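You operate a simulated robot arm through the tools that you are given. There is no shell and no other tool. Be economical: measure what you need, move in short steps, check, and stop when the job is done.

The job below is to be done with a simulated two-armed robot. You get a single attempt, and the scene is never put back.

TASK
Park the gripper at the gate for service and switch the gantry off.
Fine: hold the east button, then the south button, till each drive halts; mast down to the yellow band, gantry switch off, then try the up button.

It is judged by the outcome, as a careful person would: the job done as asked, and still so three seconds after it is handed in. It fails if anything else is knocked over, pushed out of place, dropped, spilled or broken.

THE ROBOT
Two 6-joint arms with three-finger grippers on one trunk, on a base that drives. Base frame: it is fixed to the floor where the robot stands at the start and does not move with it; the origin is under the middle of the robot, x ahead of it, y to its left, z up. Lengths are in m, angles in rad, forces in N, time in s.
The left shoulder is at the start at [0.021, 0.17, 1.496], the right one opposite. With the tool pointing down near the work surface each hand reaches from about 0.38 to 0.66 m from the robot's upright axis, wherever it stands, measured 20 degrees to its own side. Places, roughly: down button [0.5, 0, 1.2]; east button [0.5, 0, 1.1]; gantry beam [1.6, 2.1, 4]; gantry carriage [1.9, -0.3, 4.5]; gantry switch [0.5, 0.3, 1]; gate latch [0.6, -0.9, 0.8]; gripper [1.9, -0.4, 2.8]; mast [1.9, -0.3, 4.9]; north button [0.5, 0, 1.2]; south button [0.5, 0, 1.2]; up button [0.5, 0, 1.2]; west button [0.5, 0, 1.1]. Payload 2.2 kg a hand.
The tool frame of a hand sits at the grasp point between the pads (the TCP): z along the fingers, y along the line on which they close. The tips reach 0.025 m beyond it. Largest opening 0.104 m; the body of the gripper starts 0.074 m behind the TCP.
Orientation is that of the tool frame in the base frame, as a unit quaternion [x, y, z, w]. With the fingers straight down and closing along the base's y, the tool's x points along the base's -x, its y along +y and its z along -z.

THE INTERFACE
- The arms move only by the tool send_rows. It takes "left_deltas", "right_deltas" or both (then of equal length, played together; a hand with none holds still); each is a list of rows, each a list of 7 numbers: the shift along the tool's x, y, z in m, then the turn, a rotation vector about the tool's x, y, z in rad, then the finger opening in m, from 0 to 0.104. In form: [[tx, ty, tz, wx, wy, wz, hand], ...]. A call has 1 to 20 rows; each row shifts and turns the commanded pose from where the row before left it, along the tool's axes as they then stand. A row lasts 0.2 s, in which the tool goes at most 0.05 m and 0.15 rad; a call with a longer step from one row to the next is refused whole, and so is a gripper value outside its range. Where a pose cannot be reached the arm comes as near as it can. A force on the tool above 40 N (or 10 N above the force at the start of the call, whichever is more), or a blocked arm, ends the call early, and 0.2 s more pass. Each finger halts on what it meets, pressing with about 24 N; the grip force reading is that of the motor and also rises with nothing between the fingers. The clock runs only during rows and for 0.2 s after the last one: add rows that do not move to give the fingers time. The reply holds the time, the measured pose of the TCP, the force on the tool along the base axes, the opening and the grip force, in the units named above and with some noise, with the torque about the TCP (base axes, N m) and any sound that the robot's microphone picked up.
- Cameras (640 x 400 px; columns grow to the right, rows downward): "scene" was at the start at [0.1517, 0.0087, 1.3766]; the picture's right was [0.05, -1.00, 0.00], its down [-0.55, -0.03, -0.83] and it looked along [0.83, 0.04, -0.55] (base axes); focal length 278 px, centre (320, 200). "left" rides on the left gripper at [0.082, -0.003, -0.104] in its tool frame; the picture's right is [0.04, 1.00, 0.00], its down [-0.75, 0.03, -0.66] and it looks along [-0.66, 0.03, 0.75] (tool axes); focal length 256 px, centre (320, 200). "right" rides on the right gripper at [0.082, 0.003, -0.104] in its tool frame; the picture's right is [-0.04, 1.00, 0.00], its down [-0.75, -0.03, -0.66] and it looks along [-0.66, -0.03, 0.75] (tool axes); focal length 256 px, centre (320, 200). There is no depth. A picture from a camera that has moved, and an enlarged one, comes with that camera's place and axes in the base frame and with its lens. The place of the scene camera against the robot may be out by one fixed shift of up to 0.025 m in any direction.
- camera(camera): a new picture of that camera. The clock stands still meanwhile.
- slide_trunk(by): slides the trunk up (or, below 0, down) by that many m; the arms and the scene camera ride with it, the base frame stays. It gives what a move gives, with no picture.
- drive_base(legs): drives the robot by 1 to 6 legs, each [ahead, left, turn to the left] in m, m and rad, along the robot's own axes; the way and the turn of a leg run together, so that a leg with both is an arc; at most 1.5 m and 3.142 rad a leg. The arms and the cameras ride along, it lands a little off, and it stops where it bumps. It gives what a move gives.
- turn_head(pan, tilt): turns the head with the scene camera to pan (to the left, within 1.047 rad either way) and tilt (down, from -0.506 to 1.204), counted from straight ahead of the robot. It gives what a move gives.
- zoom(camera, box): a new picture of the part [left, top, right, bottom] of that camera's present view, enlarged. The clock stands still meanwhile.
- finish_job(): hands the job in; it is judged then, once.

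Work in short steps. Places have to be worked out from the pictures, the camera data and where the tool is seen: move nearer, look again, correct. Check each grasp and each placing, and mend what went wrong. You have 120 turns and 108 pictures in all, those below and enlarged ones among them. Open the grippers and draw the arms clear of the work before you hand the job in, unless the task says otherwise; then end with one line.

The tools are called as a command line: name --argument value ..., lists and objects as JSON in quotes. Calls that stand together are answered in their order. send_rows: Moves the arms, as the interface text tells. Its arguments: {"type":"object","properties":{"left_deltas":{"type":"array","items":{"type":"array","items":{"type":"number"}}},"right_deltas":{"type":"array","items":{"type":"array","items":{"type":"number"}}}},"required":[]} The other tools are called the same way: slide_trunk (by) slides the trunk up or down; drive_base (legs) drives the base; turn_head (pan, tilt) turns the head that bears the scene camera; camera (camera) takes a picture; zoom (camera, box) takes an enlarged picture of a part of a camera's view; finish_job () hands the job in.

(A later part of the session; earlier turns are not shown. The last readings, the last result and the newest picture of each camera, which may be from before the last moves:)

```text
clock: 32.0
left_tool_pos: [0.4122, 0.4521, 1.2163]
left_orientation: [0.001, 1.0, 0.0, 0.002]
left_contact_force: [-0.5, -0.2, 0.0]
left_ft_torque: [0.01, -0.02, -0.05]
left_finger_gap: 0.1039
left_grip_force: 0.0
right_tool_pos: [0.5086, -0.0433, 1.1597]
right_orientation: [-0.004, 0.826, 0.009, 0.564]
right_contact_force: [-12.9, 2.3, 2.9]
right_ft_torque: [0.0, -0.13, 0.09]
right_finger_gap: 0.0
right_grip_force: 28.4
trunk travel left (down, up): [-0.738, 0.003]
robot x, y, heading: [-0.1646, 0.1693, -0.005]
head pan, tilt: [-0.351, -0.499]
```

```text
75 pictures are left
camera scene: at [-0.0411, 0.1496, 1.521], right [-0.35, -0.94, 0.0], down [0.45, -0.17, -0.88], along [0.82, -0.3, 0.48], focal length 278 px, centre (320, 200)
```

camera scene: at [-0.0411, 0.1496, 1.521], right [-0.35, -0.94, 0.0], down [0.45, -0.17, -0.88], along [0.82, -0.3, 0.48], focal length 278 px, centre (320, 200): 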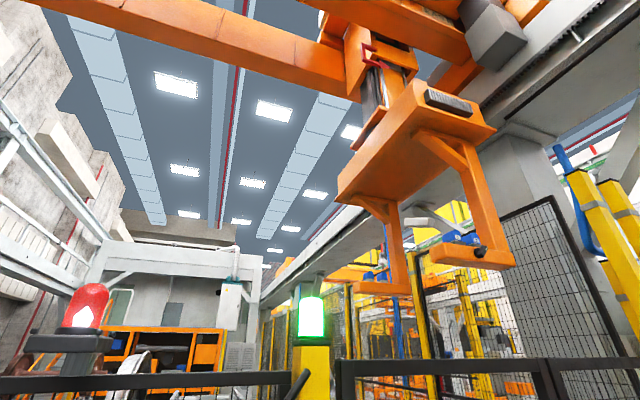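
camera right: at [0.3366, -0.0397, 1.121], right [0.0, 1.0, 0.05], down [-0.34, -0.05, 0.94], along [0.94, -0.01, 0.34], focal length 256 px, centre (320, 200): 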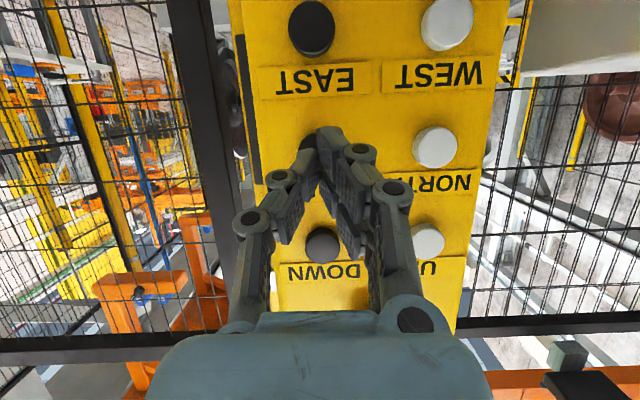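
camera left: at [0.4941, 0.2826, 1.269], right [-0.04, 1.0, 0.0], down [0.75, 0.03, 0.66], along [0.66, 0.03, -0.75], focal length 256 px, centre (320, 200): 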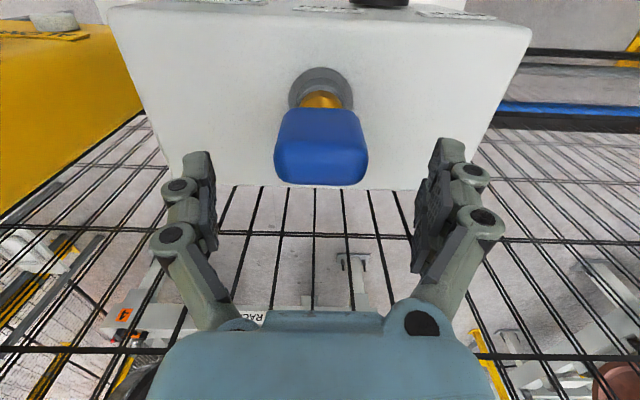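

Green again; hold a bit more to confirm it has halted.

send_rows --right_deltas '[[0, 0, 0, 0, 0, 0, 0], [0, 0, 0, 0, 0, 0, 0], [0, 0, 0, 0, 0, 0, 0], [0, 0, 0, 0, 0, 0, 0]]'

turn_head --pan -0.6 --tilt -0.5

camera --camera "scene"

```text
clock: 33.0
left_tool_pos: [0.4122, 0.4526, 1.2165]
left_orientation: [0.002, 1.0, -0.001, 0.004]
left_contact_force: [0.6, -0.7, 0.2]
left_ft_torque: [-0.01, 0.02, 0.01]
left_finger_gap: 0.1037
left_grip_force: 0.1
right_tool_pos: [0.5086, -0.0436, 1.1613]
right_orientation: [-0.004, 0.826, 0.009, 0.564]
right_contact_force: [-11.2, 1.4, 4.6]
right_ft_torque: [-0.01, -0.22, 0.05]
right_finger_gap: 0.0
right_grip_force: 28.1
trunk travel left (down, up): [-0.738, 0.003]
robot x, y, heading: [-0.1689, 0.1629, -0.003]
head pan, tilt: [-0.351, -0.499]
```

```text
clock: 33.7
left_tool_pos: [0.4117, 0.4514, 1.2158]
left_orientation: [0.001, 1.0, -0.001, 0.003]
left_contact_force: [0.0, 0.6, 0.9]
left_ft_torque: [0.01, 0.0, -0.04]
left_finger_gap: 0.104
left_grip_force: 0.0
right_tool_pos: [0.5086, -0.0409, 1.1612]
right_orientation: [-0.005, 0.826, 0.009, 0.564]
right_contact_force: [-11.3, 2.0, 4.5]
right_ft_torque: [0.03, -0.18, 0.07]
right_finger_gap: 0.0002
right_grip_force: 28.4
trunk travel left (down, up): [-0.738, 0.003]
robot x, y, heading: [-0.163, 0.167, -0.002]
head pan, tilt: [-0.6, -0.499]
```

```text
74 pictures are left
camera scene: at [-0.0489, 0.1348, 1.521], right [-0.57, -0.82, 0.0], down [0.4, -0.27, -0.88], along [0.72, -0.5, 0.48], focal length 278 px, centre (320, 200)
```

scene: 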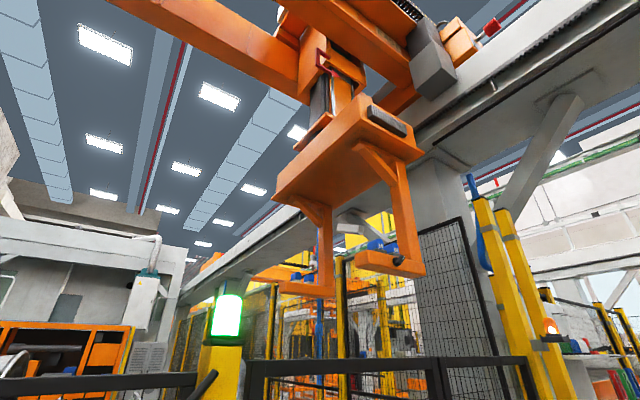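

Both drives are at their stops. I look closely at the pointer and mast, then back off and rise to DOWN.

zoom --camera "scene" --box '[270, 0, 430, 120]'

send_rows --right_deltas '[[0.0072, 0, -0.0187, 0, 0, 0, 0], [0.0108, 0, -0.028, 0, 0, 0, 0], [-0.0375, 0, -0.0146, 0, 0, 0, 0], [-0.0375, 0, -0.0146, 0, 0, 0, 0], [0, 0, 0, 0, 0, 0, 0]]'

camera --camera "right"

```text
3.33 times, centred on (350, 60) of scene
camera zoom: at [-0.0489, 0.1348, 1.521], right [-0.57, -0.82, 0.0], down [0.4, -0.27, -0.88], along [0.72, -0.5, 0.48], focal length 925 px, centre (220, 667)
```

zoom: 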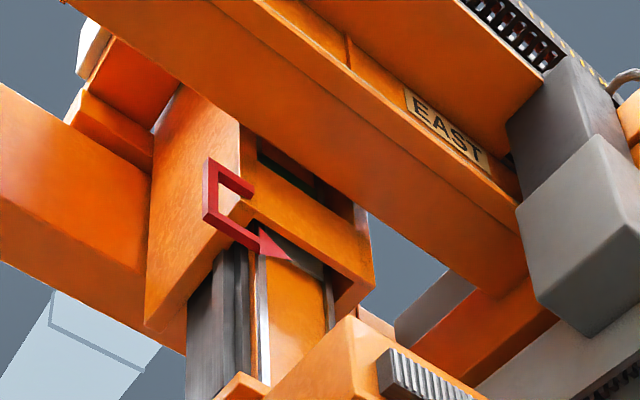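

```text
clock: 34.9
left_tool_pos: [0.4141, 0.4519, 1.2152]
left_orientation: [0.002, 1.0, 0.0, 0.001]
left_contact_force: [0.7, 0.0, 0.1]
left_ft_torque: [0.0, -0.01, -0.02]
left_finger_gap: 0.104
left_grip_force: 0.0
right_tool_pos: [0.4561, -0.0429, 1.244]
right_orientation: [-0.004, 0.826, 0.009, 0.563]
right_contact_force: [-0.2, -0.2, 0.4]
right_ft_torque: [0.02, 0.0, -0.02]
right_finger_gap: 0.0
right_grip_force: 28.8
trunk travel left (down, up): [-0.738, 0.003]
robot x, y, heading: [-0.1647, 0.1701, -0.004]
head pan, tilt: [-0.6, -0.499]
```

```text
72 pictures are left
camera right: at [0.3319, -0.0401, 1.205], right [0.0, 1.0, 0.05], down [-0.34, -0.05, 0.94], along [0.94, -0.01, 0.34], focal length 256 px, centre (320, 200)
```

right: 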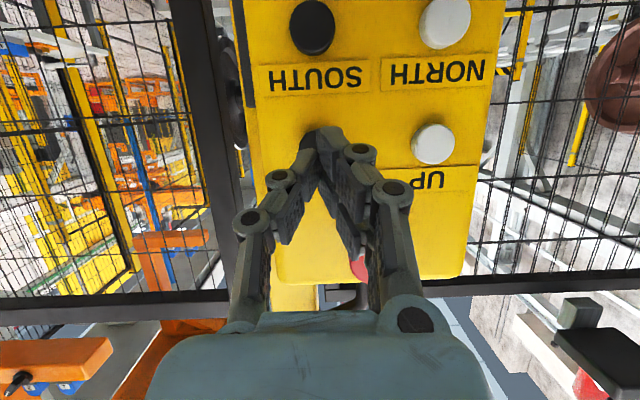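

Tip is on DOWN (just clear of the red stop above). I press and watch the mast after each short hold.

send_rows --right_deltas '[[-0.0045, 0, 0.0197, 0, 0, 0, 0], [-0.0068, 0, 0.0187, 0, 0, 0, 0], [-0.0036, 0, 0.0093, 0, 0, 0, 0], [-0.0013, 0, 0.0034, 0, 0, 0, 0]]'

camera --camera "scene"

```text
clock: 35.9
left_tool_pos: [0.4114, 0.4514, 1.2165]
left_orientation: [0.002, 1.0, -0.001, 0.003]
left_contact_force: [-1.0, -0.6, 0.1]
left_ft_torque: [0.0, -0.02, -0.01]
left_finger_gap: 0.1042
left_grip_force: 0.1
right_tool_pos: [0.5089, -0.0438, 1.2375]
right_orientation: [-0.004, 0.826, 0.009, 0.563]
right_contact_force: [-21.5, 0.1, 0.2]
right_ft_torque: [0.04, -0.3, 0.06]
right_finger_gap: 0.0
right_grip_force: 28.6
trunk travel left (down, up): [-0.738, 0.003]
robot x, y, heading: [-0.1641, 0.1672, -0.006]
head pan, tilt: [-0.6, -0.499]
heard: click
```

```text
71 pictures are left
camera scene: at [-0.0509, 0.1343, 1.5211], right [-0.57, -0.82, 0.0], down [0.4, -0.27, -0.88], along [0.72, -0.5, 0.48], focal length 278 px, centre (320, 200)
```

scene: 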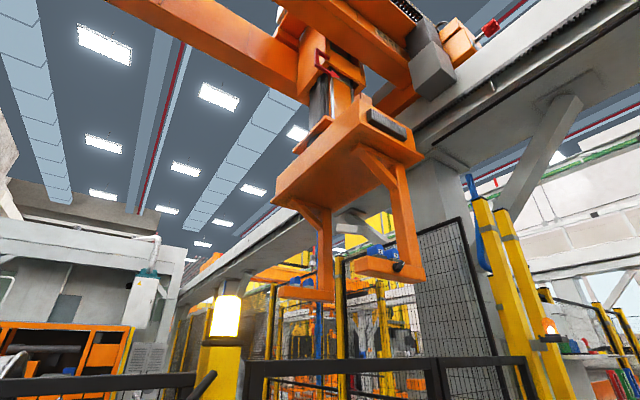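

The mast is lowering. I hold in short spans.

send_rows --right_deltas '[[0, 0, 0, 0, 0, 0, 0], [0, 0, 0, 0, 0, 0, 0], [0, 0, 0, 0, 0, 0, 0], [0, 0, 0, 0, 0, 0, 0]]'

camera --camera "scene"

zoom --camera "scene" --box '[270, 0, 430, 120]'

```text
clock: 36.9
left_tool_pos: [0.4101, 0.4515, 1.2177]
left_orientation: [0.002, 1.0, -0.001, 0.002]
left_contact_force: [1.2, -0.5, -0.6]
left_ft_torque: [0.0, 0.02, 0.0]
left_finger_gap: 0.1042
left_grip_force: 0.0
right_tool_pos: [0.5103, -0.0432, 1.2388]
right_orientation: [-0.005, 0.825, 0.01, 0.565]
right_contact_force: [-23.0, 0.8, 0.5]
right_ft_torque: [0.01, -0.25, 0.09]
right_finger_gap: 0.0001
right_grip_force: 28.6
trunk travel left (down, up): [-0.738, 0.003]
robot x, y, heading: [-0.1641, 0.1651, -0.005]
head pan, tilt: [-0.6, -0.499]
```

```text
70 pictures are left
camera scene: at [-0.0508, 0.1344, 1.5211], right [-0.57, -0.82, 0.0], down [0.4, -0.27, -0.88], along [0.72, -0.5, 0.48], focal length 278 px, centre (320, 200)
```

scene: 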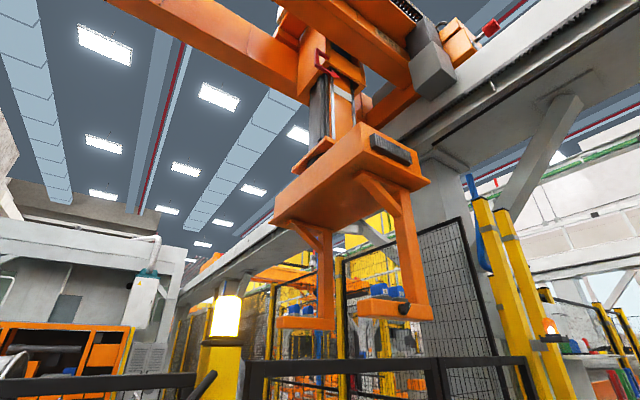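

```text
3.33 times, centred on (350, 60) of scene
camera zoom: at [-0.0508, 0.1344, 1.5211], right [-0.57, -0.82, 0.0], down [0.4, -0.27, -0.88], along [0.72, -0.5, 0.48], focal length 925 px, centre (220, 667)
```

zoom: 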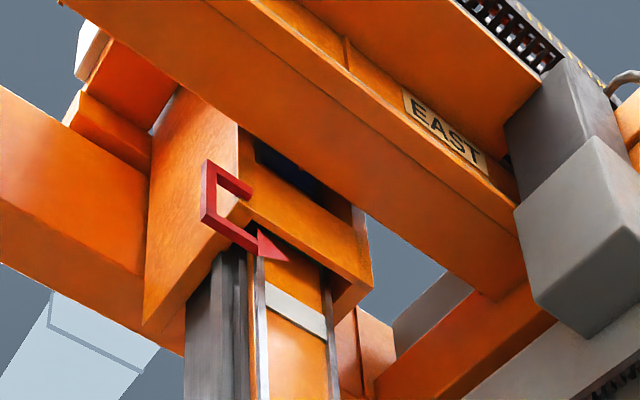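

A white band has passed the pointer; the yellow one should come next. Continue with shorter holds.

send_rows --right_deltas '[[0, 0, 0, 0, 0, 0, 0], [0, 0, 0, 0, 0, 0, 0]]'

zoom --camera "scene" --box '[270, 0, 430, 120]'

```text
clock: 37.5
left_tool_pos: [0.41, 0.4517, 1.2174]
left_orientation: [0.002, 1.0, 0.0, 0.002]
left_contact_force: [0.2, -0.7, -0.7]
left_ft_torque: [0.01, -0.02, 0.0]
left_finger_gap: 0.1038
left_grip_force: 0.0
right_tool_pos: [0.5092, -0.0437, 1.2387]
right_orientation: [-0.005, 0.825, 0.01, 0.565]
right_contact_force: [-22.3, 1.3, 2.2]
right_ft_torque: [0.02, -0.26, 0.08]
right_finger_gap: 0.0
right_grip_force: 28.2
trunk travel left (down, up): [-0.738, 0.003]
robot x, y, heading: [-0.1628, 0.1658, -0.005]
head pan, tilt: [-0.6, -0.499]
```

```text
3.33 times, centred on (350, 60) of scene
camera zoom: at [-0.0508, 0.1345, 1.5212], right [-0.57, -0.82, 0.0], down [0.4, -0.27, -0.88], along [0.72, -0.5, 0.48], focal length 925 px, centre (220, 667)
```

zoom: 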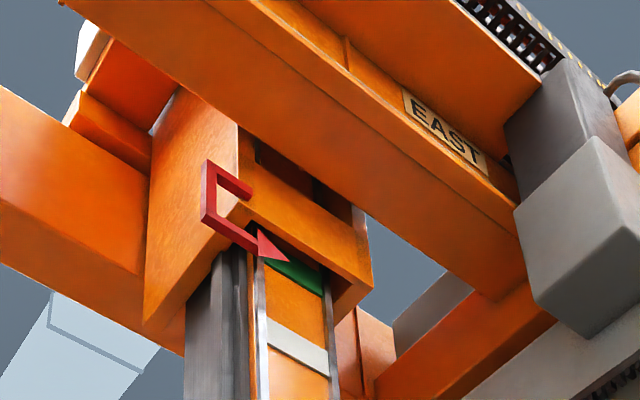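

A green band is at the pointer; yellow is still to come. Hold a further 0.8 s.

send_rows --right_deltas '[[0, 0, 0, 0, 0, 0, 0], [0, 0, 0, 0, 0, 0, 0], [0, 0, 0, 0, 0, 0, 0]]'

zoom --camera "scene" --box '[270, 0, 430, 120]'

```text
clock: 38.3
left_tool_pos: [0.4102, 0.4518, 1.2165]
left_orientation: [0.002, 1.0, -0.001, 0.003]
left_contact_force: [0.0, -0.2, -0.7]
left_ft_torque: [0.0, 0.04, 0.01]
left_finger_gap: 0.1041
left_grip_force: 0.1
right_tool_pos: [0.51, -0.0426, 1.2403]
right_orientation: [-0.004, 0.825, 0.009, 0.565]
right_contact_force: [-20.9, 0.7, 4.3]
right_ft_torque: [0.03, -0.31, 0.08]
right_finger_gap: 0.0001
right_grip_force: 28.3
trunk travel left (down, up): [-0.738, 0.003]
robot x, y, heading: [-0.1676, 0.169, -0.005]
head pan, tilt: [-0.6, -0.499]
```

```text
3.33 times, centred on (350, 60) of scene
camera zoom: at [-0.051, 0.1346, 1.5212], right [-0.57, -0.82, 0.0], down [0.4, -0.27, -0.88], along [0.72, -0.5, 0.48], focal length 925 px, centre (220, 667)
```

zoom: 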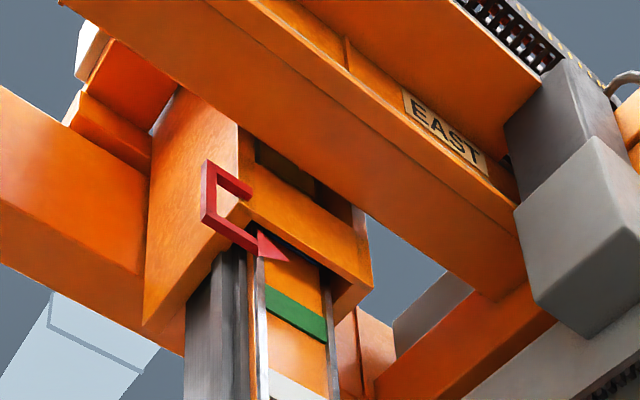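

Green has passed; the next band should reach the pointer in about half a second. One short hold.

send_rows --right_deltas '[[0, 0, 0, 0, 0, 0, 0]]'

zoom --camera "scene" --box '[310, 30, 390, 90]'

```text
clock: 38.7
left_tool_pos: [0.41, 0.4514, 1.2174]
left_orientation: [0.002, 1.0, -0.001, 0.003]
left_contact_force: [-0.7, -0.1, 0.1]
left_ft_torque: [-0.04, -0.04, 0.0]
left_finger_gap: 0.104
left_grip_force: 0.0
right_tool_pos: [0.5097, -0.043, 1.2393]
right_orientation: [-0.004, 0.825, 0.009, 0.566]
right_contact_force: [-20.3, 1.2, 6.3]
right_ft_torque: [0.02, -0.35, 0.05]
right_finger_gap: 0.0
right_grip_force: 28.8
trunk travel left (down, up): [-0.738, 0.003]
robot x, y, heading: [-0.1609, 0.1694, -0.006]
head pan, tilt: [-0.6, -0.499]
```

```text
6.67 times, centred on (350, 60) of scene
camera zoom: at [-0.051, 0.1346, 1.5212], right [-0.57, -0.82, 0.0], down [0.4, -0.27, -0.88], along [0.72, -0.5, 0.48], focal length 1850 px, centre (120, 1133)
```

zoom: 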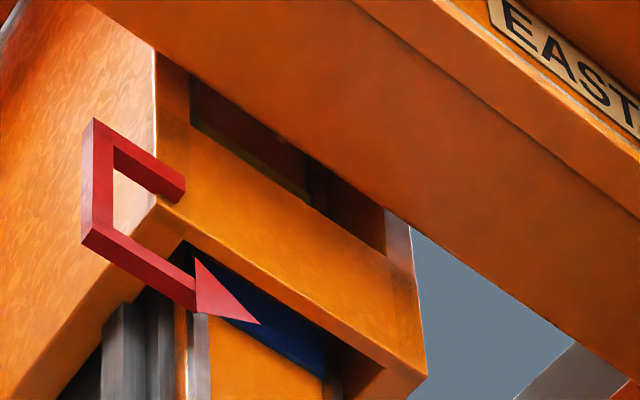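

A blue band is at the pointer, and another one (yellowish) shows in the slot above. I hold 1.0 s more and check.

send_rows --right_deltas '[[0, 0, 0, 0, 0, 0, 0], [0, 0, 0, 0, 0, 0, 0], [0, 0, 0, 0, 0, 0, 0]]'

zoom --camera "scene" --box '[310, 30, 390, 90]'

```text
clock: 39.5
left_tool_pos: [0.4108, 0.4514, 1.2169]
left_orientation: [0.002, 1.0, -0.001, 0.003]
left_contact_force: [0.1, 0.1, -0.6]
left_ft_torque: [0.0, 0.0, 0.04]
left_finger_gap: 0.104
left_grip_force: 0.1
right_tool_pos: [0.5101, -0.0437, 1.2385]
right_orientation: [-0.004, 0.824, 0.009, 0.566]
right_contact_force: [-19.5, 0.6, 8.0]
right_ft_torque: [0.03, -0.38, 0.07]
right_finger_gap: 0.0003
right_grip_force: 28.8
trunk travel left (down, up): [-0.738, 0.003]
robot x, y, heading: [-0.1632, 0.1629, -0.008]
head pan, tilt: [-0.6, -0.499]
```

```text
6.67 times, centred on (350, 60) of scene
camera zoom: at [-0.0511, 0.1347, 1.5212], right [-0.57, -0.82, 0.0], down [0.4, -0.27, -0.88], along [0.72, -0.5, 0.48], focal length 1850 px, centre (120, 1133)
```

zoom: 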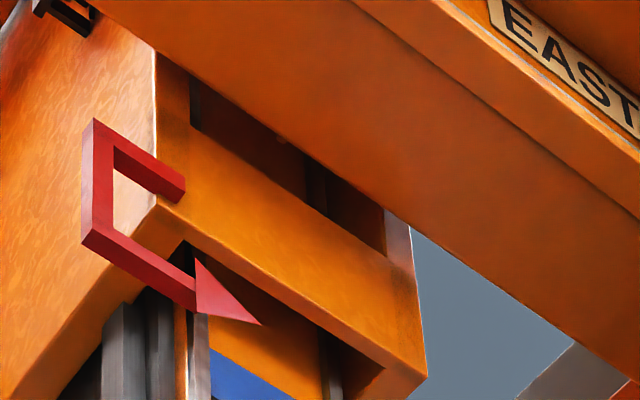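

Blue has passed. One more short hold (0.4 s).

send_rows --right_deltas '[[0, 0, 0, 0, 0, 0, 0]]'

zoom --camera "scene" --box '[310, 30, 390, 90]'

```text
clock: 39.9
left_tool_pos: [0.4094, 0.4524, 1.2169]
left_orientation: [0.002, 1.0, -0.001, 0.004]
left_contact_force: [0.1, -0.3, 0.2]
left_ft_torque: [0.0, 0.01, 0.01]
left_finger_gap: 0.104
left_grip_force: 0.0
right_tool_pos: [0.5105, -0.044, 1.2392]
right_orientation: [-0.005, 0.824, 0.01, 0.566]
right_contact_force: [-18.8, 0.8, 8.5]
right_ft_torque: [0.06, -0.41, 0.06]
right_finger_gap: 0.0
right_grip_force: 29.2
trunk travel left (down, up): [-0.738, 0.003]
robot x, y, heading: [-0.1634, 0.1652, -0.001]
head pan, tilt: [-0.6, -0.499]
```

```text
6.67 times, centred on (350, 60) of scene
camera zoom: at [-0.0511, 0.1347, 1.5212], right [-0.57, -0.82, 0.0], down [0.4, -0.27, -0.88], along [0.72, -0.5, 0.48], focal length 1850 px, centre (120, 1133)
```

zoom: 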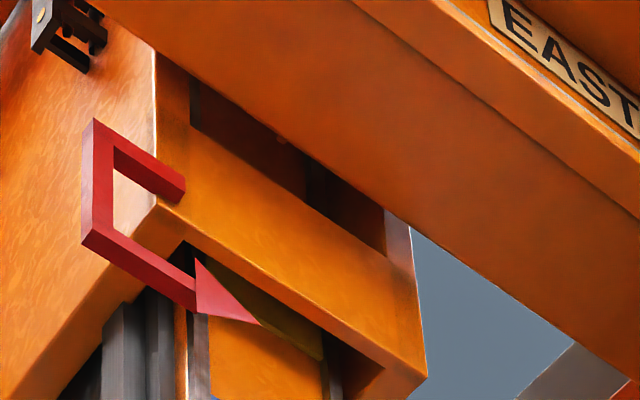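

The yellow band is just reaching the pointer. I release now and look.

send_rows --right_deltas '[[0.0108, 0, -0.028, 0, 0, 0, 0], [0.0072, 0, -0.0187, 0, 0, 0, 0], [0, 0, 0, 0, 0, 0, 0]]'

zoom --camera "scene" --box '[310, 30, 390, 90]'

camera --camera "scene"

```text
clock: 40.7
left_tool_pos: [0.4152, 0.4522, 1.2144]
left_orientation: [0.002, 1.0, -0.001, 0.001]
left_contact_force: [0.7, -0.2, -0.1]
left_ft_torque: [0.02, 0.04, 0.01]
left_finger_gap: 0.1042
left_grip_force: 0.1
right_tool_pos: [0.4671, -0.0453, 1.235]
right_orientation: [-0.004, 0.827, 0.009, 0.563]
right_contact_force: [0.9, 0.0, -0.3]
right_ft_torque: [-0.02, 0.0, 0.05]
right_finger_gap: 0.0
right_grip_force: 28.3
trunk travel left (down, up): [-0.738, 0.003]
robot x, y, heading: [-0.1654, 0.1644, -0.01]
head pan, tilt: [-0.6, -0.499]
```

```text
6.67 times, centred on (350, 60) of scene
camera zoom: at [-0.0444, 0.1343, 1.5206], right [-0.57, -0.82, 0.0], down [0.39, -0.27, -0.88], along [0.72, -0.5, 0.48], focal length 1850 px, centre (120, 1133)
```

zoom: 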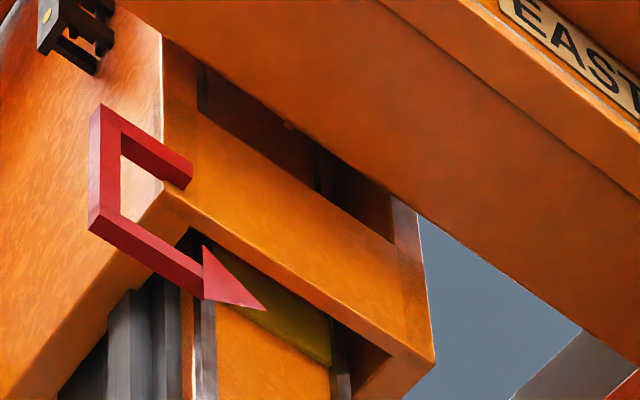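

```text
62 pictures are left
camera scene: at [-0.0444, 0.1343, 1.5206], right [-0.57, -0.82, 0.0], down [0.39, -0.27, -0.88], along [0.72, -0.5, 0.48], focal length 278 px, centre (320, 200)
```

scene: 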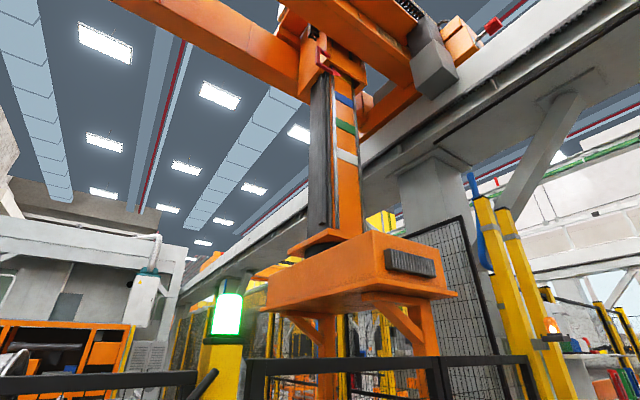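

The yellow band is at the pointer, but I look up steeply, so parallax may mislead. I want a view from the west side; first check that the floor to my left is free.

turn_head --pan 0.9 --tilt 0.5

camera --camera "scene"

```text
clock: 42.3
left_tool_pos: [0.4137, 0.4522, 1.2154]
left_orientation: [0.002, 1.0, 0.0, 0.0]
left_contact_force: [0.3, 0.6, -0.1]
left_ft_torque: [-0.02, 0.0, 0.01]
left_finger_gap: 0.1041
left_grip_force: 0.1
right_tool_pos: [0.4652, -0.0446, 1.235]
right_orientation: [-0.005, 0.826, 0.01, 0.564]
right_contact_force: [-0.1, -0.2, -0.4]
right_ft_torque: [0.01, -0.03, -0.03]
right_finger_gap: 0.0
right_grip_force: 28.7
trunk travel left (down, up): [-0.738, 0.003]
robot x, y, heading: [-0.1664, 0.1685, -0.003]
head pan, tilt: [0.901, 0.499]
```

```text
61 pictures are left
camera scene: at [-0.0443, 0.2435, 1.4346], right [0.78, -0.62, 0.0], down [-0.3, -0.37, -0.88], along [0.55, 0.69, -0.48], focal length 278 px, centre (320, 200)
```

scene: 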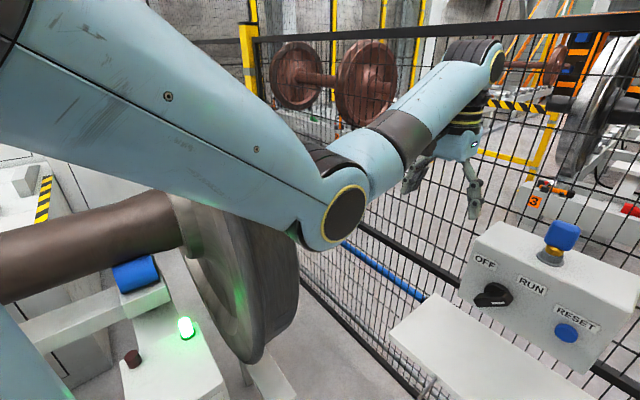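

A wheelset machine stands close on my left, so not that way. I look to the right instead.

turn_head --pan -0.9 --tilt 0.5

camera --camera "scene"

```text
clock: 44.1
left_tool_pos: [0.4143, 0.4511, 1.2153]
left_orientation: [0.002, 1.0, -0.001, 0.001]
left_contact_force: [0.3, 0.0, -0.2]
left_ft_torque: [0.0, 0.01, 0.02]
left_finger_gap: 0.104
left_grip_force: 0.1
right_tool_pos: [0.4641, -0.0458, 1.2347]
right_orientation: [-0.006, 0.826, 0.011, 0.563]
right_contact_force: [0.7, -0.5, -0.6]
right_ft_torque: [-0.03, 0.02, 0.03]
right_finger_gap: 0.0
right_grip_force: 28.2
trunk travel left (down, up): [-0.738, 0.003]
robot x, y, heading: [-0.1627, 0.1688, -0.006]
head pan, tilt: [-0.901, 0.499]
```

```text
60 pictures are left
camera scene: at [-0.0449, 0.1009, 1.4346], right [-0.79, -0.62, 0.0], down [-0.3, 0.38, -0.88], along [0.54, -0.69, -0.48], focal length 278 px, centre (320, 200)
```

scene: 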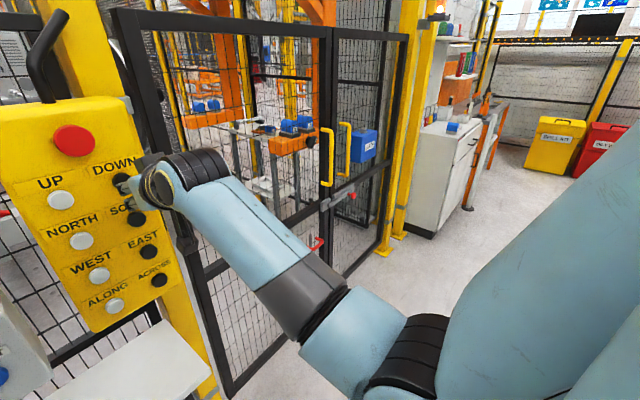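

The floor to the right is free. I back 0.1 m and drive 0.95 m right for a second sight line on the pointer.

drive_base --legs '[[-0.1, 0, 0], [0, -0.95, 0]]'

turn_head --pan 0.0 --tilt -0.506

camera --camera "scene"

```text
clock: 49.9
left_tool_pos: [0.3111, -0.5017, 1.2158]
left_orientation: [-0.002, 1.0, 0.0, 0.0]
left_contact_force: [0.4, -0.2, 0.0]
left_ft_torque: [-0.02, 0.01, 0.02]
left_finger_gap: 0.104
left_grip_force: 0.0
right_tool_pos: [0.3656, -0.9964, 1.2353]
right_orientation: [-0.008, 0.826, 0.012, 0.564]
right_contact_force: [0.3, -0.3, 0.1]
right_ft_torque: [-0.03, 0.01, -0.01]
right_finger_gap: 0.0003
right_grip_force: 28.2
trunk travel left (down, up): [-0.738, 0.003]
robot x, y, heading: [-0.2662, -0.7907, 0.004]
head pan, tilt: [-0.901, 0.499]
```

```text
clock: 51.2
left_tool_pos: [0.3106, -0.501, 1.2158]
left_orientation: [-0.002, 1.0, 0.001, 0.001]
left_contact_force: [-0.5, 0.9, 0.3]
left_ft_torque: [-0.01, 0.0, -0.02]
left_finger_gap: 0.1041
left_grip_force: 0.1
right_tool_pos: [0.3661, -0.9961, 1.2351]
right_orientation: [-0.008, 0.826, 0.012, 0.564]
right_contact_force: [0.3, -0.2, 0.0]
right_ft_torque: [-0.01, -0.01, -0.01]
right_finger_gap: 0.0004
right_grip_force: 28.2
trunk travel left (down, up): [-0.738, 0.003]
robot x, y, heading: [-0.2659, -0.7891, 0.005]
head pan, tilt: [0.0, -0.499]
```

```text
59 pictures are left
camera scene: at [-0.135, -0.785, 1.5207], right [0.0, -1.0, 0.0], down [0.48, 0.0, -0.88], along [0.88, 0.0, 0.48], focal length 278 px, centre (320, 200)
```

scene: 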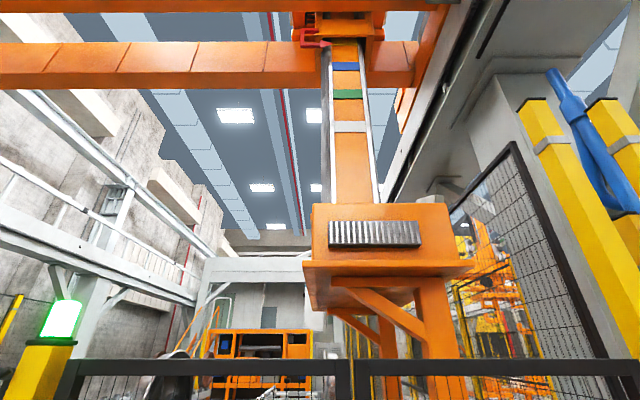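

zoom --camera "scene" --box '[290, 0, 410, 75]'

zoom --camera "scene" --box '[290, 0, 450, 220]'

```text
5.33 times, centred on (350, 38) of scene
camera zoom: at [-0.135, -0.785, 1.5207], right [0.0, -1.0, 0.0], down [0.48, 0.0, -0.88], along [0.88, 0.0, 0.48], focal length 1480 px, centre (160, 1067)
```

zoom: 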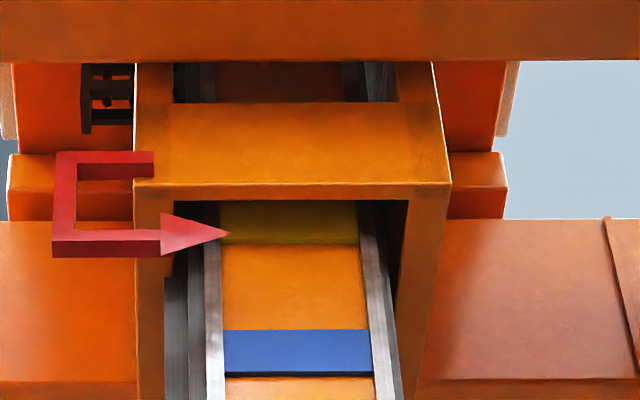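

```text
1.82 times, centred on (370, 110) of scene
camera zoom: at [-0.135, -0.785, 1.5207], right [0.0, -1.0, 0.0], down [0.48, 0.0, -0.88], along [0.88, 0.0, 0.48], focal length 505 px, centre (229, 364)
```

zoom: 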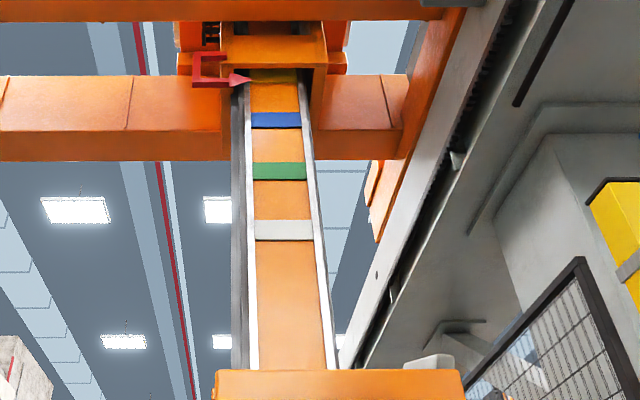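

From here (sight line nearly due north) versus the earlier oblique one, the tip shifts 0.37 mast widths (~7 cm) across the mast, so the pointer stands ~9 cm in front of it. Its true level is therefore still below the yellow band, between yellow and blue; the mast needs ~0.17 m more. I check the clearance under the gripper first.

turn_head --pan 0.0 --tilt 0.2

camera --camera "scene"

```text
clock: 52.2
left_tool_pos: [0.3102, -0.5015, 1.2162]
left_orientation: [-0.003, 1.0, -0.001, 0.001]
left_contact_force: [0.3, 0.5, -0.2]
left_ft_torque: [0.0, 0.01, -0.03]
left_finger_gap: 0.1039
left_grip_force: 0.1
right_tool_pos: [0.3661, -0.9972, 1.2352]
right_orientation: [-0.008, 0.826, 0.012, 0.564]
right_contact_force: [-0.4, -0.4, 0.2]
right_ft_torque: [-0.03, -0.02, -0.02]
right_finger_gap: 0.0
right_grip_force: 28.4
trunk travel left (down, up): [-0.738, 0.003]
robot x, y, heading: [-0.2653, -0.7889, 0.009]
head pan, tilt: [0.0, 0.201]
```

```text
56 pictures are left
camera scene: at [-0.1089, -0.7848, 1.4623], right [0.01, -1.0, 0.0], down [-0.2, 0.0, -0.98], along [0.98, 0.01, -0.2], focal length 278 px, centre (320, 200)
```

scene: 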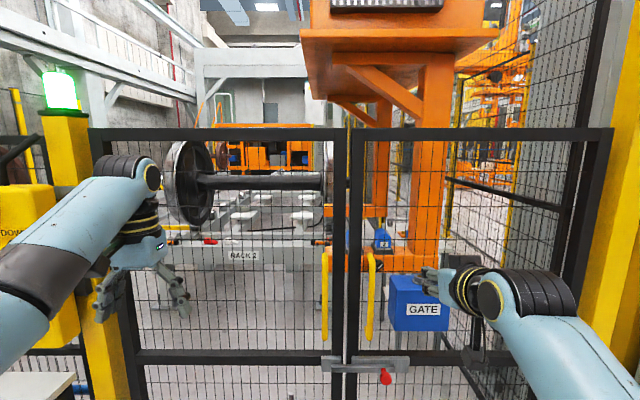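

I zoom on the gripper's feet and the GATE box.

zoom --camera "scene" --box '[310, 160, 470, 380]'

camera --camera "right"

camera --camera "left"

```text
1.82 times, centred on (390, 270) of scene
camera zoom: at [-0.1089, -0.7848, 1.4623], right [0.01, -1.0, 0.0], down [-0.2, 0.0, -0.98], along [0.98, 0.01, -0.2], focal length 505 px, centre (193, 73)
```

zoom: 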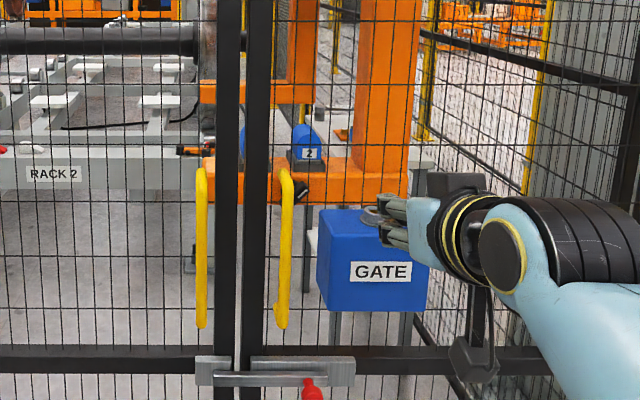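

```text
54 pictures are left
camera right: at [0.24, -0.9953, 1.1976], right [-0.01, 1.0, 0.05], down [-0.34, -0.05, 0.94], along [0.94, 0.0, 0.34], focal length 256 px, centre (320, 200)
```

right: 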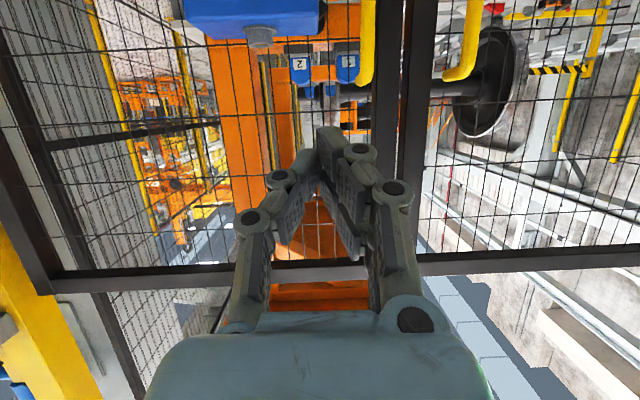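

```text
53 pictures are left
camera left: at [0.2277, -0.5055, 1.3198], right [-0.05, 1.0, 0.0], down [0.75, 0.03, 0.66], along [0.66, 0.03, -0.75], focal length 256 px, centre (320, 200)
```

left: 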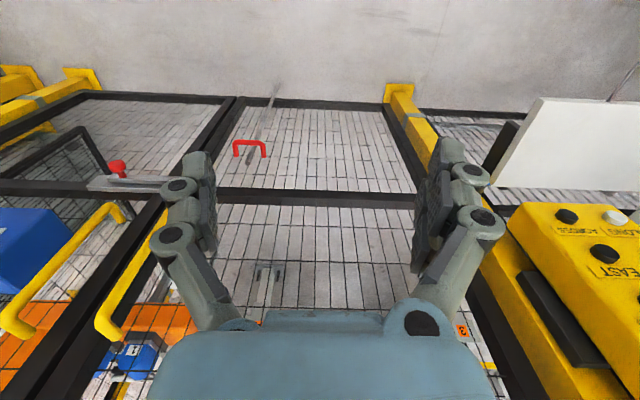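

Triangulating, the GATE box is at the fence (x≈0.6) while the gripper feet are at x≈0.95, so they don't overlap. I look closer at what is below the feet.

zoom --camera "scene" --box '[320, 220, 430, 290]'

turn_head --pan -0.25 --tilt 0.45

camera --camera "scene"

```text
5.71 times, centred on (375, 255) of scene
camera zoom: at [-0.1089, -0.7848, 1.4623], right [0.01, -1.0, 0.0], down [-0.2, 0.0, -0.98], along [0.98, 0.01, -0.2], focal length 1586 px, centre (6, -114)
```

zoom: 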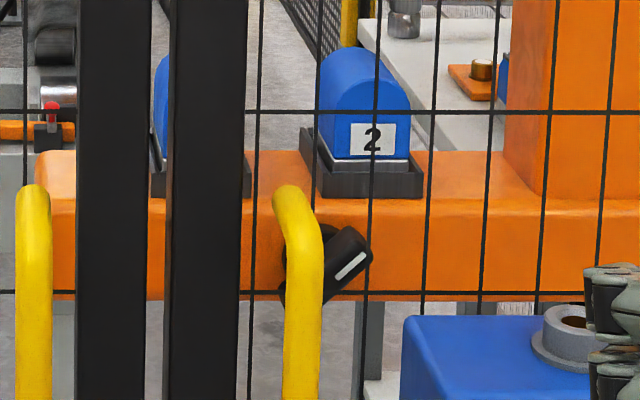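

```text
clock: 53.0
left_tool_pos: [0.3107, -0.5013, 1.2144]
left_orientation: [-0.003, 1.0, -0.001, 0.001]
left_contact_force: [0.0, 0.2, 0.5]
left_ft_torque: [0.02, 0.05, 0.02]
left_finger_gap: 0.104
left_grip_force: 0.1
right_tool_pos: [0.3658, -0.9969, 1.235]
right_orientation: [-0.008, 0.826, 0.012, 0.563]
right_contact_force: [-0.5, -0.9, 0.5]
right_ft_torque: [0.04, 0.01, -0.03]
right_finger_gap: 0.0
right_grip_force: 28.3
trunk travel left (down, up): [-0.738, 0.003]
robot x, y, heading: [-0.2679, -0.7919, 0.006]
head pan, tilt: [-0.25, 0.45]
```

```text
51 pictures are left
camera scene: at [-0.1129, -0.8075, 1.4391], right [-0.24, -0.97, 0.0], down [-0.42, 0.1, -0.9], along [0.87, -0.22, -0.43], focal length 278 px, centre (320, 200)
```

scene: 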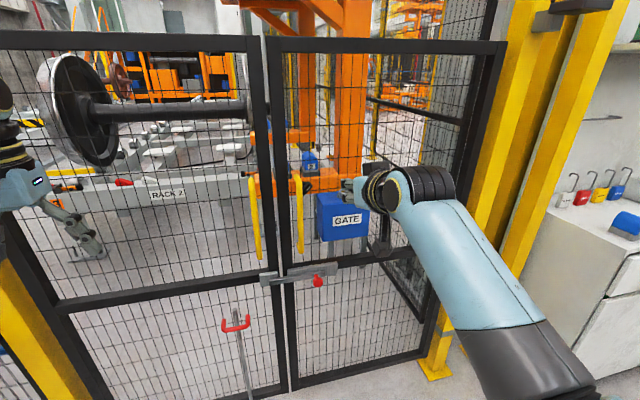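

Nothing lies directly beneath the feet; the bench is set further back and aside. I return to the panel: left first, then ahead.

drive_base --legs '[[0, 0.957, -0.006], [0.1, 0, 0]]'

turn_head --pan -0.6 --tilt -0.5

camera --camera "right"

zoom --camera "scene" --box '[310, 30, 390, 90]'

```text
clock: 58.7
left_tool_pos: [0.4356, 0.4204, 1.2153]
left_orientation: [0.016, 1.0, -0.001, 0.0]
left_contact_force: [0.5, -0.2, -0.2]
left_ft_torque: [0.01, 0.02, 0.03]
left_finger_gap: 0.1039
left_grip_force: 0.1
right_tool_pos: [0.4729, -0.076, 1.235]
right_orientation: [0.006, 0.826, 0.003, 0.564]
right_contact_force: [0.4, -0.3, -0.9]
right_ft_torque: [0.01, -0.04, 0.0]
right_finger_gap: 0.0
right_grip_force: 28.1
trunk travel left (down, up): [-0.738, 0.003]
robot x, y, heading: [-0.1491, 0.1539, -0.032]
head pan, tilt: [-0.25, 0.45]
```

```text
clock: 60.0
left_tool_pos: [0.4353, 0.4201, 1.215]
left_orientation: [0.015, 1.0, 0.0, 0.001]
left_contact_force: [0.6, 0.0, 0.0]
left_ft_torque: [0.01, -0.01, 0.01]
left_finger_gap: 0.1041
left_grip_force: 0.1
right_tool_pos: [0.4718, -0.0772, 1.2356]
right_orientation: [0.008, 0.826, 0.001, 0.563]
right_contact_force: [0.0, -0.6, 0.7]
right_ft_torque: [0.01, 0.01, -0.01]
right_finger_gap: 0.0004
right_grip_force: 28.3
trunk travel left (down, up): [-0.738, 0.003]
robot x, y, heading: [-0.1504, 0.1535, -0.031]
head pan, tilt: [-0.6, -0.499]
```

```text
50 pictures are left
camera right: at [0.3465, -0.0696, 1.1975], right [0.02, 1.0, 0.05], down [-0.34, -0.04, 0.94], along [0.94, -0.04, 0.34], focal length 256 px, centre (320, 200)
```

right: 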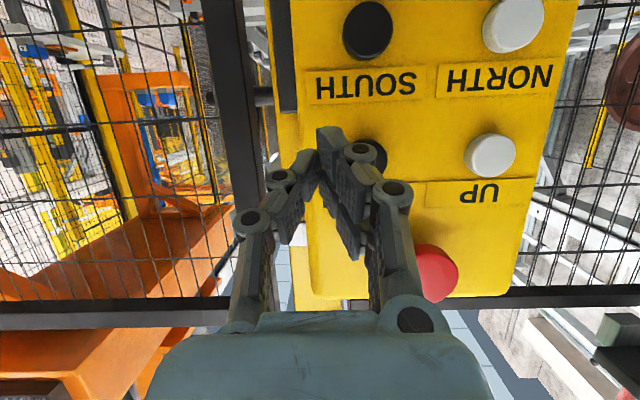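

```text
6.67 times, centred on (350, 60) of scene
camera zoom: at [-0.0335, 0.1165, 1.5206], right [-0.59, -0.81, 0.0], down [0.39, -0.28, -0.88], along [0.71, -0.52, 0.48], focal length 1850 px, centre (120, 1133)
```

zoom: 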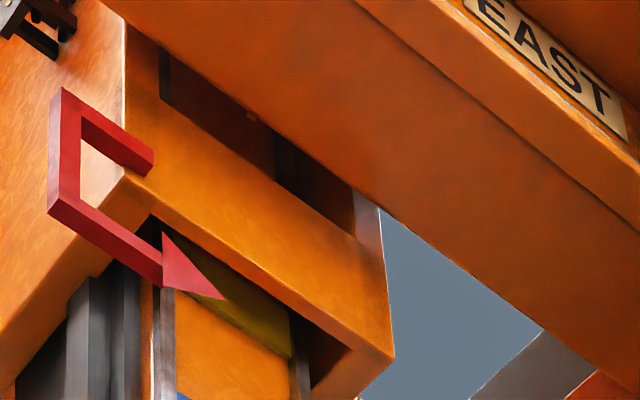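

Hand is 0.034 m off in y after the drive; I correct that and stop just short of DOWN.

send_rows --right_deltas '[[0, 0.017, 0, 0, 0, 0, 0], [0, 0.017, 0, 0, 0, 0, 0], [-0.005, 0, 0.013, 0, 0, 0, 0], [-0.0036, 0, 0.0093, 0, 0, 0, 0], [0, 0, 0, 0, 0, 0, 0]]'

camera --camera "right"

```text
clock: 61.1
left_tool_pos: [0.4351, 0.4205, 1.2153]
left_orientation: [0.016, 1.0, 0.0, 0.002]
left_contact_force: [-0.4, -0.9, 0.2]
left_ft_torque: [-0.02, 0.0, 0.0]
left_finger_gap: 0.104
left_grip_force: 0.0
right_tool_pos: [0.4963, -0.0451, 1.2372]
right_orientation: [0.006, 0.826, -0.002, 0.564]
right_contact_force: [-0.1, 0.0, 0.4]
right_ft_torque: [0.06, 0.0, 0.01]
right_finger_gap: 0.0003
right_grip_force: 28.4
trunk travel left (down, up): [-0.738, 0.003]
robot x, y, heading: [-0.1549, 0.1506, -0.026]
head pan, tilt: [-0.6, -0.499]
```

```text
48 pictures are left
camera right: at [0.3708, -0.0378, 1.1979], right [0.03, 1.0, 0.04], down [-0.34, -0.03, 0.94], along [0.94, -0.04, 0.34], focal length 256 px, centre (320, 200)
```

right: 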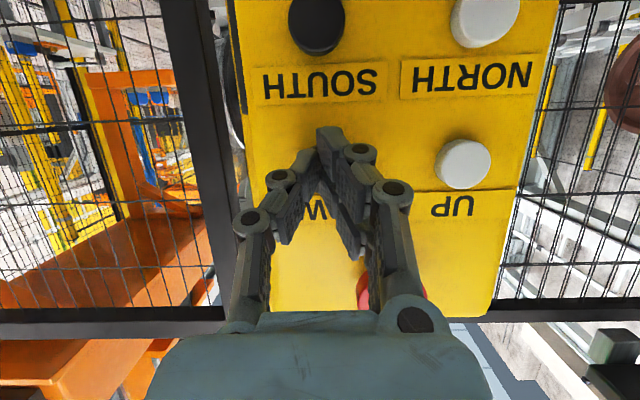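

On DOWN. A brief tap, then check the band.

send_rows --right_deltas '[[-0.0047, 0, 0.0121, 0, 0, 0, 0], [0, 0, 0, 0, 0, 0, 0], [0.0072, 0, -0.0187, 0, 0, 0, 0], [0, 0, 0, 0, 0, 0, 0]]'

zoom --camera "scene" --box '[310, 30, 390, 90]'

```text
clock: 62.1
left_tool_pos: [0.4357, 0.421, 1.2153]
left_orientation: [0.015, 1.0, -0.001, 0.001]
left_contact_force: [-0.7, 0.5, 0.3]
left_ft_torque: [0.0, 0.01, 0.02]
left_finger_gap: 0.1038
left_grip_force: 0.1
right_tool_pos: [0.4887, -0.0467, 1.2371]
right_orientation: [0.005, 0.826, -0.003, 0.564]
right_contact_force: [-0.1, 0.4, 0.4]
right_ft_torque: [-0.02, -0.04, 0.01]
right_finger_gap: 0.0
right_grip_force: 28.4
trunk travel left (down, up): [-0.738, 0.003]
robot x, y, heading: [-0.1516, 0.1552, -0.03]
head pan, tilt: [-0.6, -0.499]
heard: click
```

```text
6.67 times, centred on (350, 60) of scene
camera zoom: at [-0.034, 0.1168, 1.5208], right [-0.59, -0.81, 0.0], down [0.39, -0.28, -0.88], along [0.71, -0.52, 0.48], focal length 1850 px, centre (120, 1133)
```

zoom: 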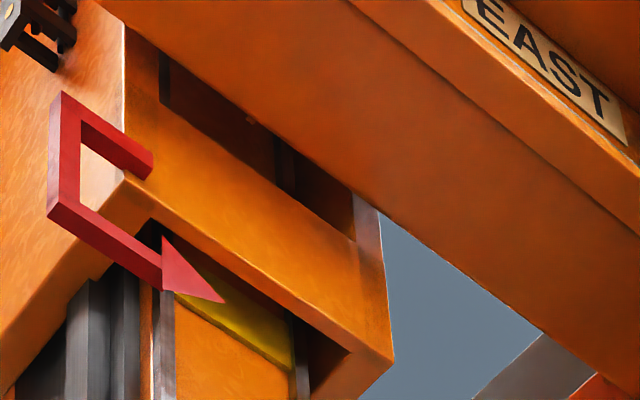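

The tap moved the band a little. To reach the pointer's true level it needs roughly 60 px more in this view; a somewhat longer press.

send_rows --right_deltas '[[-0.0025, 0.001, 0.0066, 0, 0, 0, 0], [-0.0047, 0, 0.0121, 0, 0, 0, 0], [0, 0, 0, 0, 0, 0, 0], [0, 0, 0, 0, 0, 0, 0], [0.0072, 0, -0.0187, 0, 0, 0, 0], [0, 0, 0, 0, 0, 0, 0]]'

zoom --camera "scene" --box '[310, 30, 390, 90]'

```text
clock: 63.5
left_tool_pos: [0.4346, 0.4213, 1.2149]
left_orientation: [0.016, 1.0, 0.0, 0.001]
left_contact_force: [-0.1, 0.7, 0.2]
left_ft_torque: [-0.03, -0.01, -0.05]
left_finger_gap: 0.1039
left_grip_force: 0.0
right_tool_pos: [0.4899, -0.0473, 1.2395]
right_orientation: [0.006, 0.825, -0.005, 0.565]
right_contact_force: [-0.8, -0.4, 0.2]
right_ft_torque: [-0.02, -0.01, 0.0]
right_finger_gap: 0.0
right_grip_force: 28.4
trunk travel left (down, up): [-0.738, 0.003]
robot x, y, heading: [-0.1515, 0.1502, -0.027]
head pan, tilt: [-0.6, -0.499]
heard: click
```

```text
6.67 times, centred on (350, 60) of scene
camera zoom: at [-0.0339, 0.1168, 1.5208], right [-0.59, -0.81, 0.0], down [0.39, -0.28, -0.88], along [0.71, -0.52, 0.48], focal length 1850 px, centre (120, 1133)
```

zoom: 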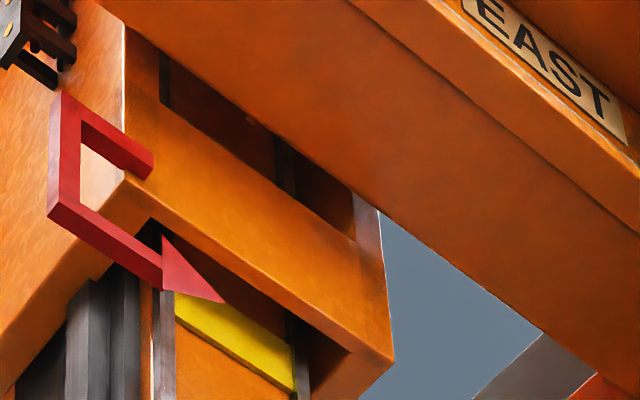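

With the band now crisp I triangulated: pointer tip z≈3.495, yellow band 3.56–3.62. It needs about 0.095 m more (≈46 px here). Another press, slightly longer.

send_rows --right_deltas '[[-0.0025, 0.001, 0.0066, 0, 0, 0, 0], [-0.0047, 0, 0.0121, 0, 0, 0, 0], [0, 0, 0, 0, 0, 0, 0], [0, 0, 0, 0, 0, 0, 0], [0, 0, 0, 0, 0, 0, 0], [0.0072, 0, -0.0187, 0, 0, 0, 0], [0, 0, 0, 0, 0, 0, 0]]'

zoom --camera "scene" --box '[310, 30, 390, 90]'

```text
clock: 65.2
left_tool_pos: [0.4349, 0.4219, 1.2153]
left_orientation: [0.015, 1.0, -0.001, 0.001]
left_contact_force: [0.1, 0.7, 0.5]
left_ft_torque: [0.01, 0.0, 0.01]
left_finger_gap: 0.1039
left_grip_force: 0.0
right_tool_pos: [0.4907, -0.0467, 1.2384]
right_orientation: [0.005, 0.824, -0.006, 0.566]
right_contact_force: [1.0, 0.4, -0.9]
right_ft_torque: [0.0, -0.01, 0.01]
right_finger_gap: 0.0
right_grip_force: 28.4
trunk travel left (down, up): [-0.738, 0.003]
robot x, y, heading: [-0.1527, 0.1529, -0.032]
head pan, tilt: [-0.6, -0.499]
heard: click
```

```text
6.67 times, centred on (350, 60) of scene
camera zoom: at [-0.0341, 0.1167, 1.5208], right [-0.59, -0.81, 0.0], down [0.39, -0.28, -0.88], along [0.71, -0.52, 0.48], focal length 1850 px, centre (120, 1133)
```

zoom: 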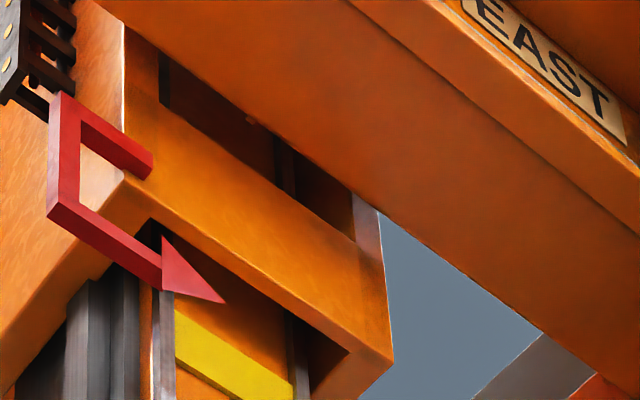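

Band centre is now at row ~330 at the mast's left edge; target ~352. One more press like the earlier two-hold one.

send_rows --right_deltas '[[-0.0025, 0, 0.0066, 0, 0, 0, 0], [-0.0045, 0, 0.0115, 0, 0, 0, 0], [0, 0, 0, 0, 0, 0, 0], [0, 0, 0, 0, 0, 0, 0], [0.0072, 0, -0.0187, 0, 0, 0, 0], [0, 0, 0, 0, 0, 0, 0]]'

zoom --camera "scene" --box '[310, 50, 390, 110]'

```text
clock: 66.5
left_tool_pos: [0.4364, 0.4212, 1.2157]
left_orientation: [0.016, 1.0, 0.0, 0.002]
left_contact_force: [0.8, 1.0, -0.7]
left_ft_torque: [-0.01, 0.02, -0.01]
left_finger_gap: 0.1041
left_grip_force: 0.1
right_tool_pos: [0.4892, -0.0463, 1.2364]
right_orientation: [0.005, 0.825, -0.004, 0.565]
right_contact_force: [0.1, -0.1, 0.2]
right_ft_torque: [-0.02, 0.01, 0.01]
right_finger_gap: 0.0002
right_grip_force: 28.2
trunk travel left (down, up): [-0.738, 0.003]
robot x, y, heading: [-0.1507, 0.1563, -0.029]
head pan, tilt: [-0.6, -0.499]
heard: click
```

```text
6.67 times, centred on (350, 80) of scene
camera zoom: at [-0.034, 0.1167, 1.5208], right [-0.59, -0.81, 0.0], down [0.39, -0.28, -0.88], along [0.71, -0.52, 0.48], focal length 1850 px, centre (120, 1000)
```

zoom: 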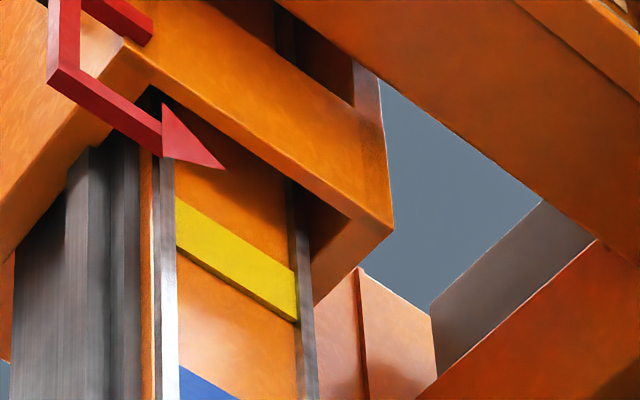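

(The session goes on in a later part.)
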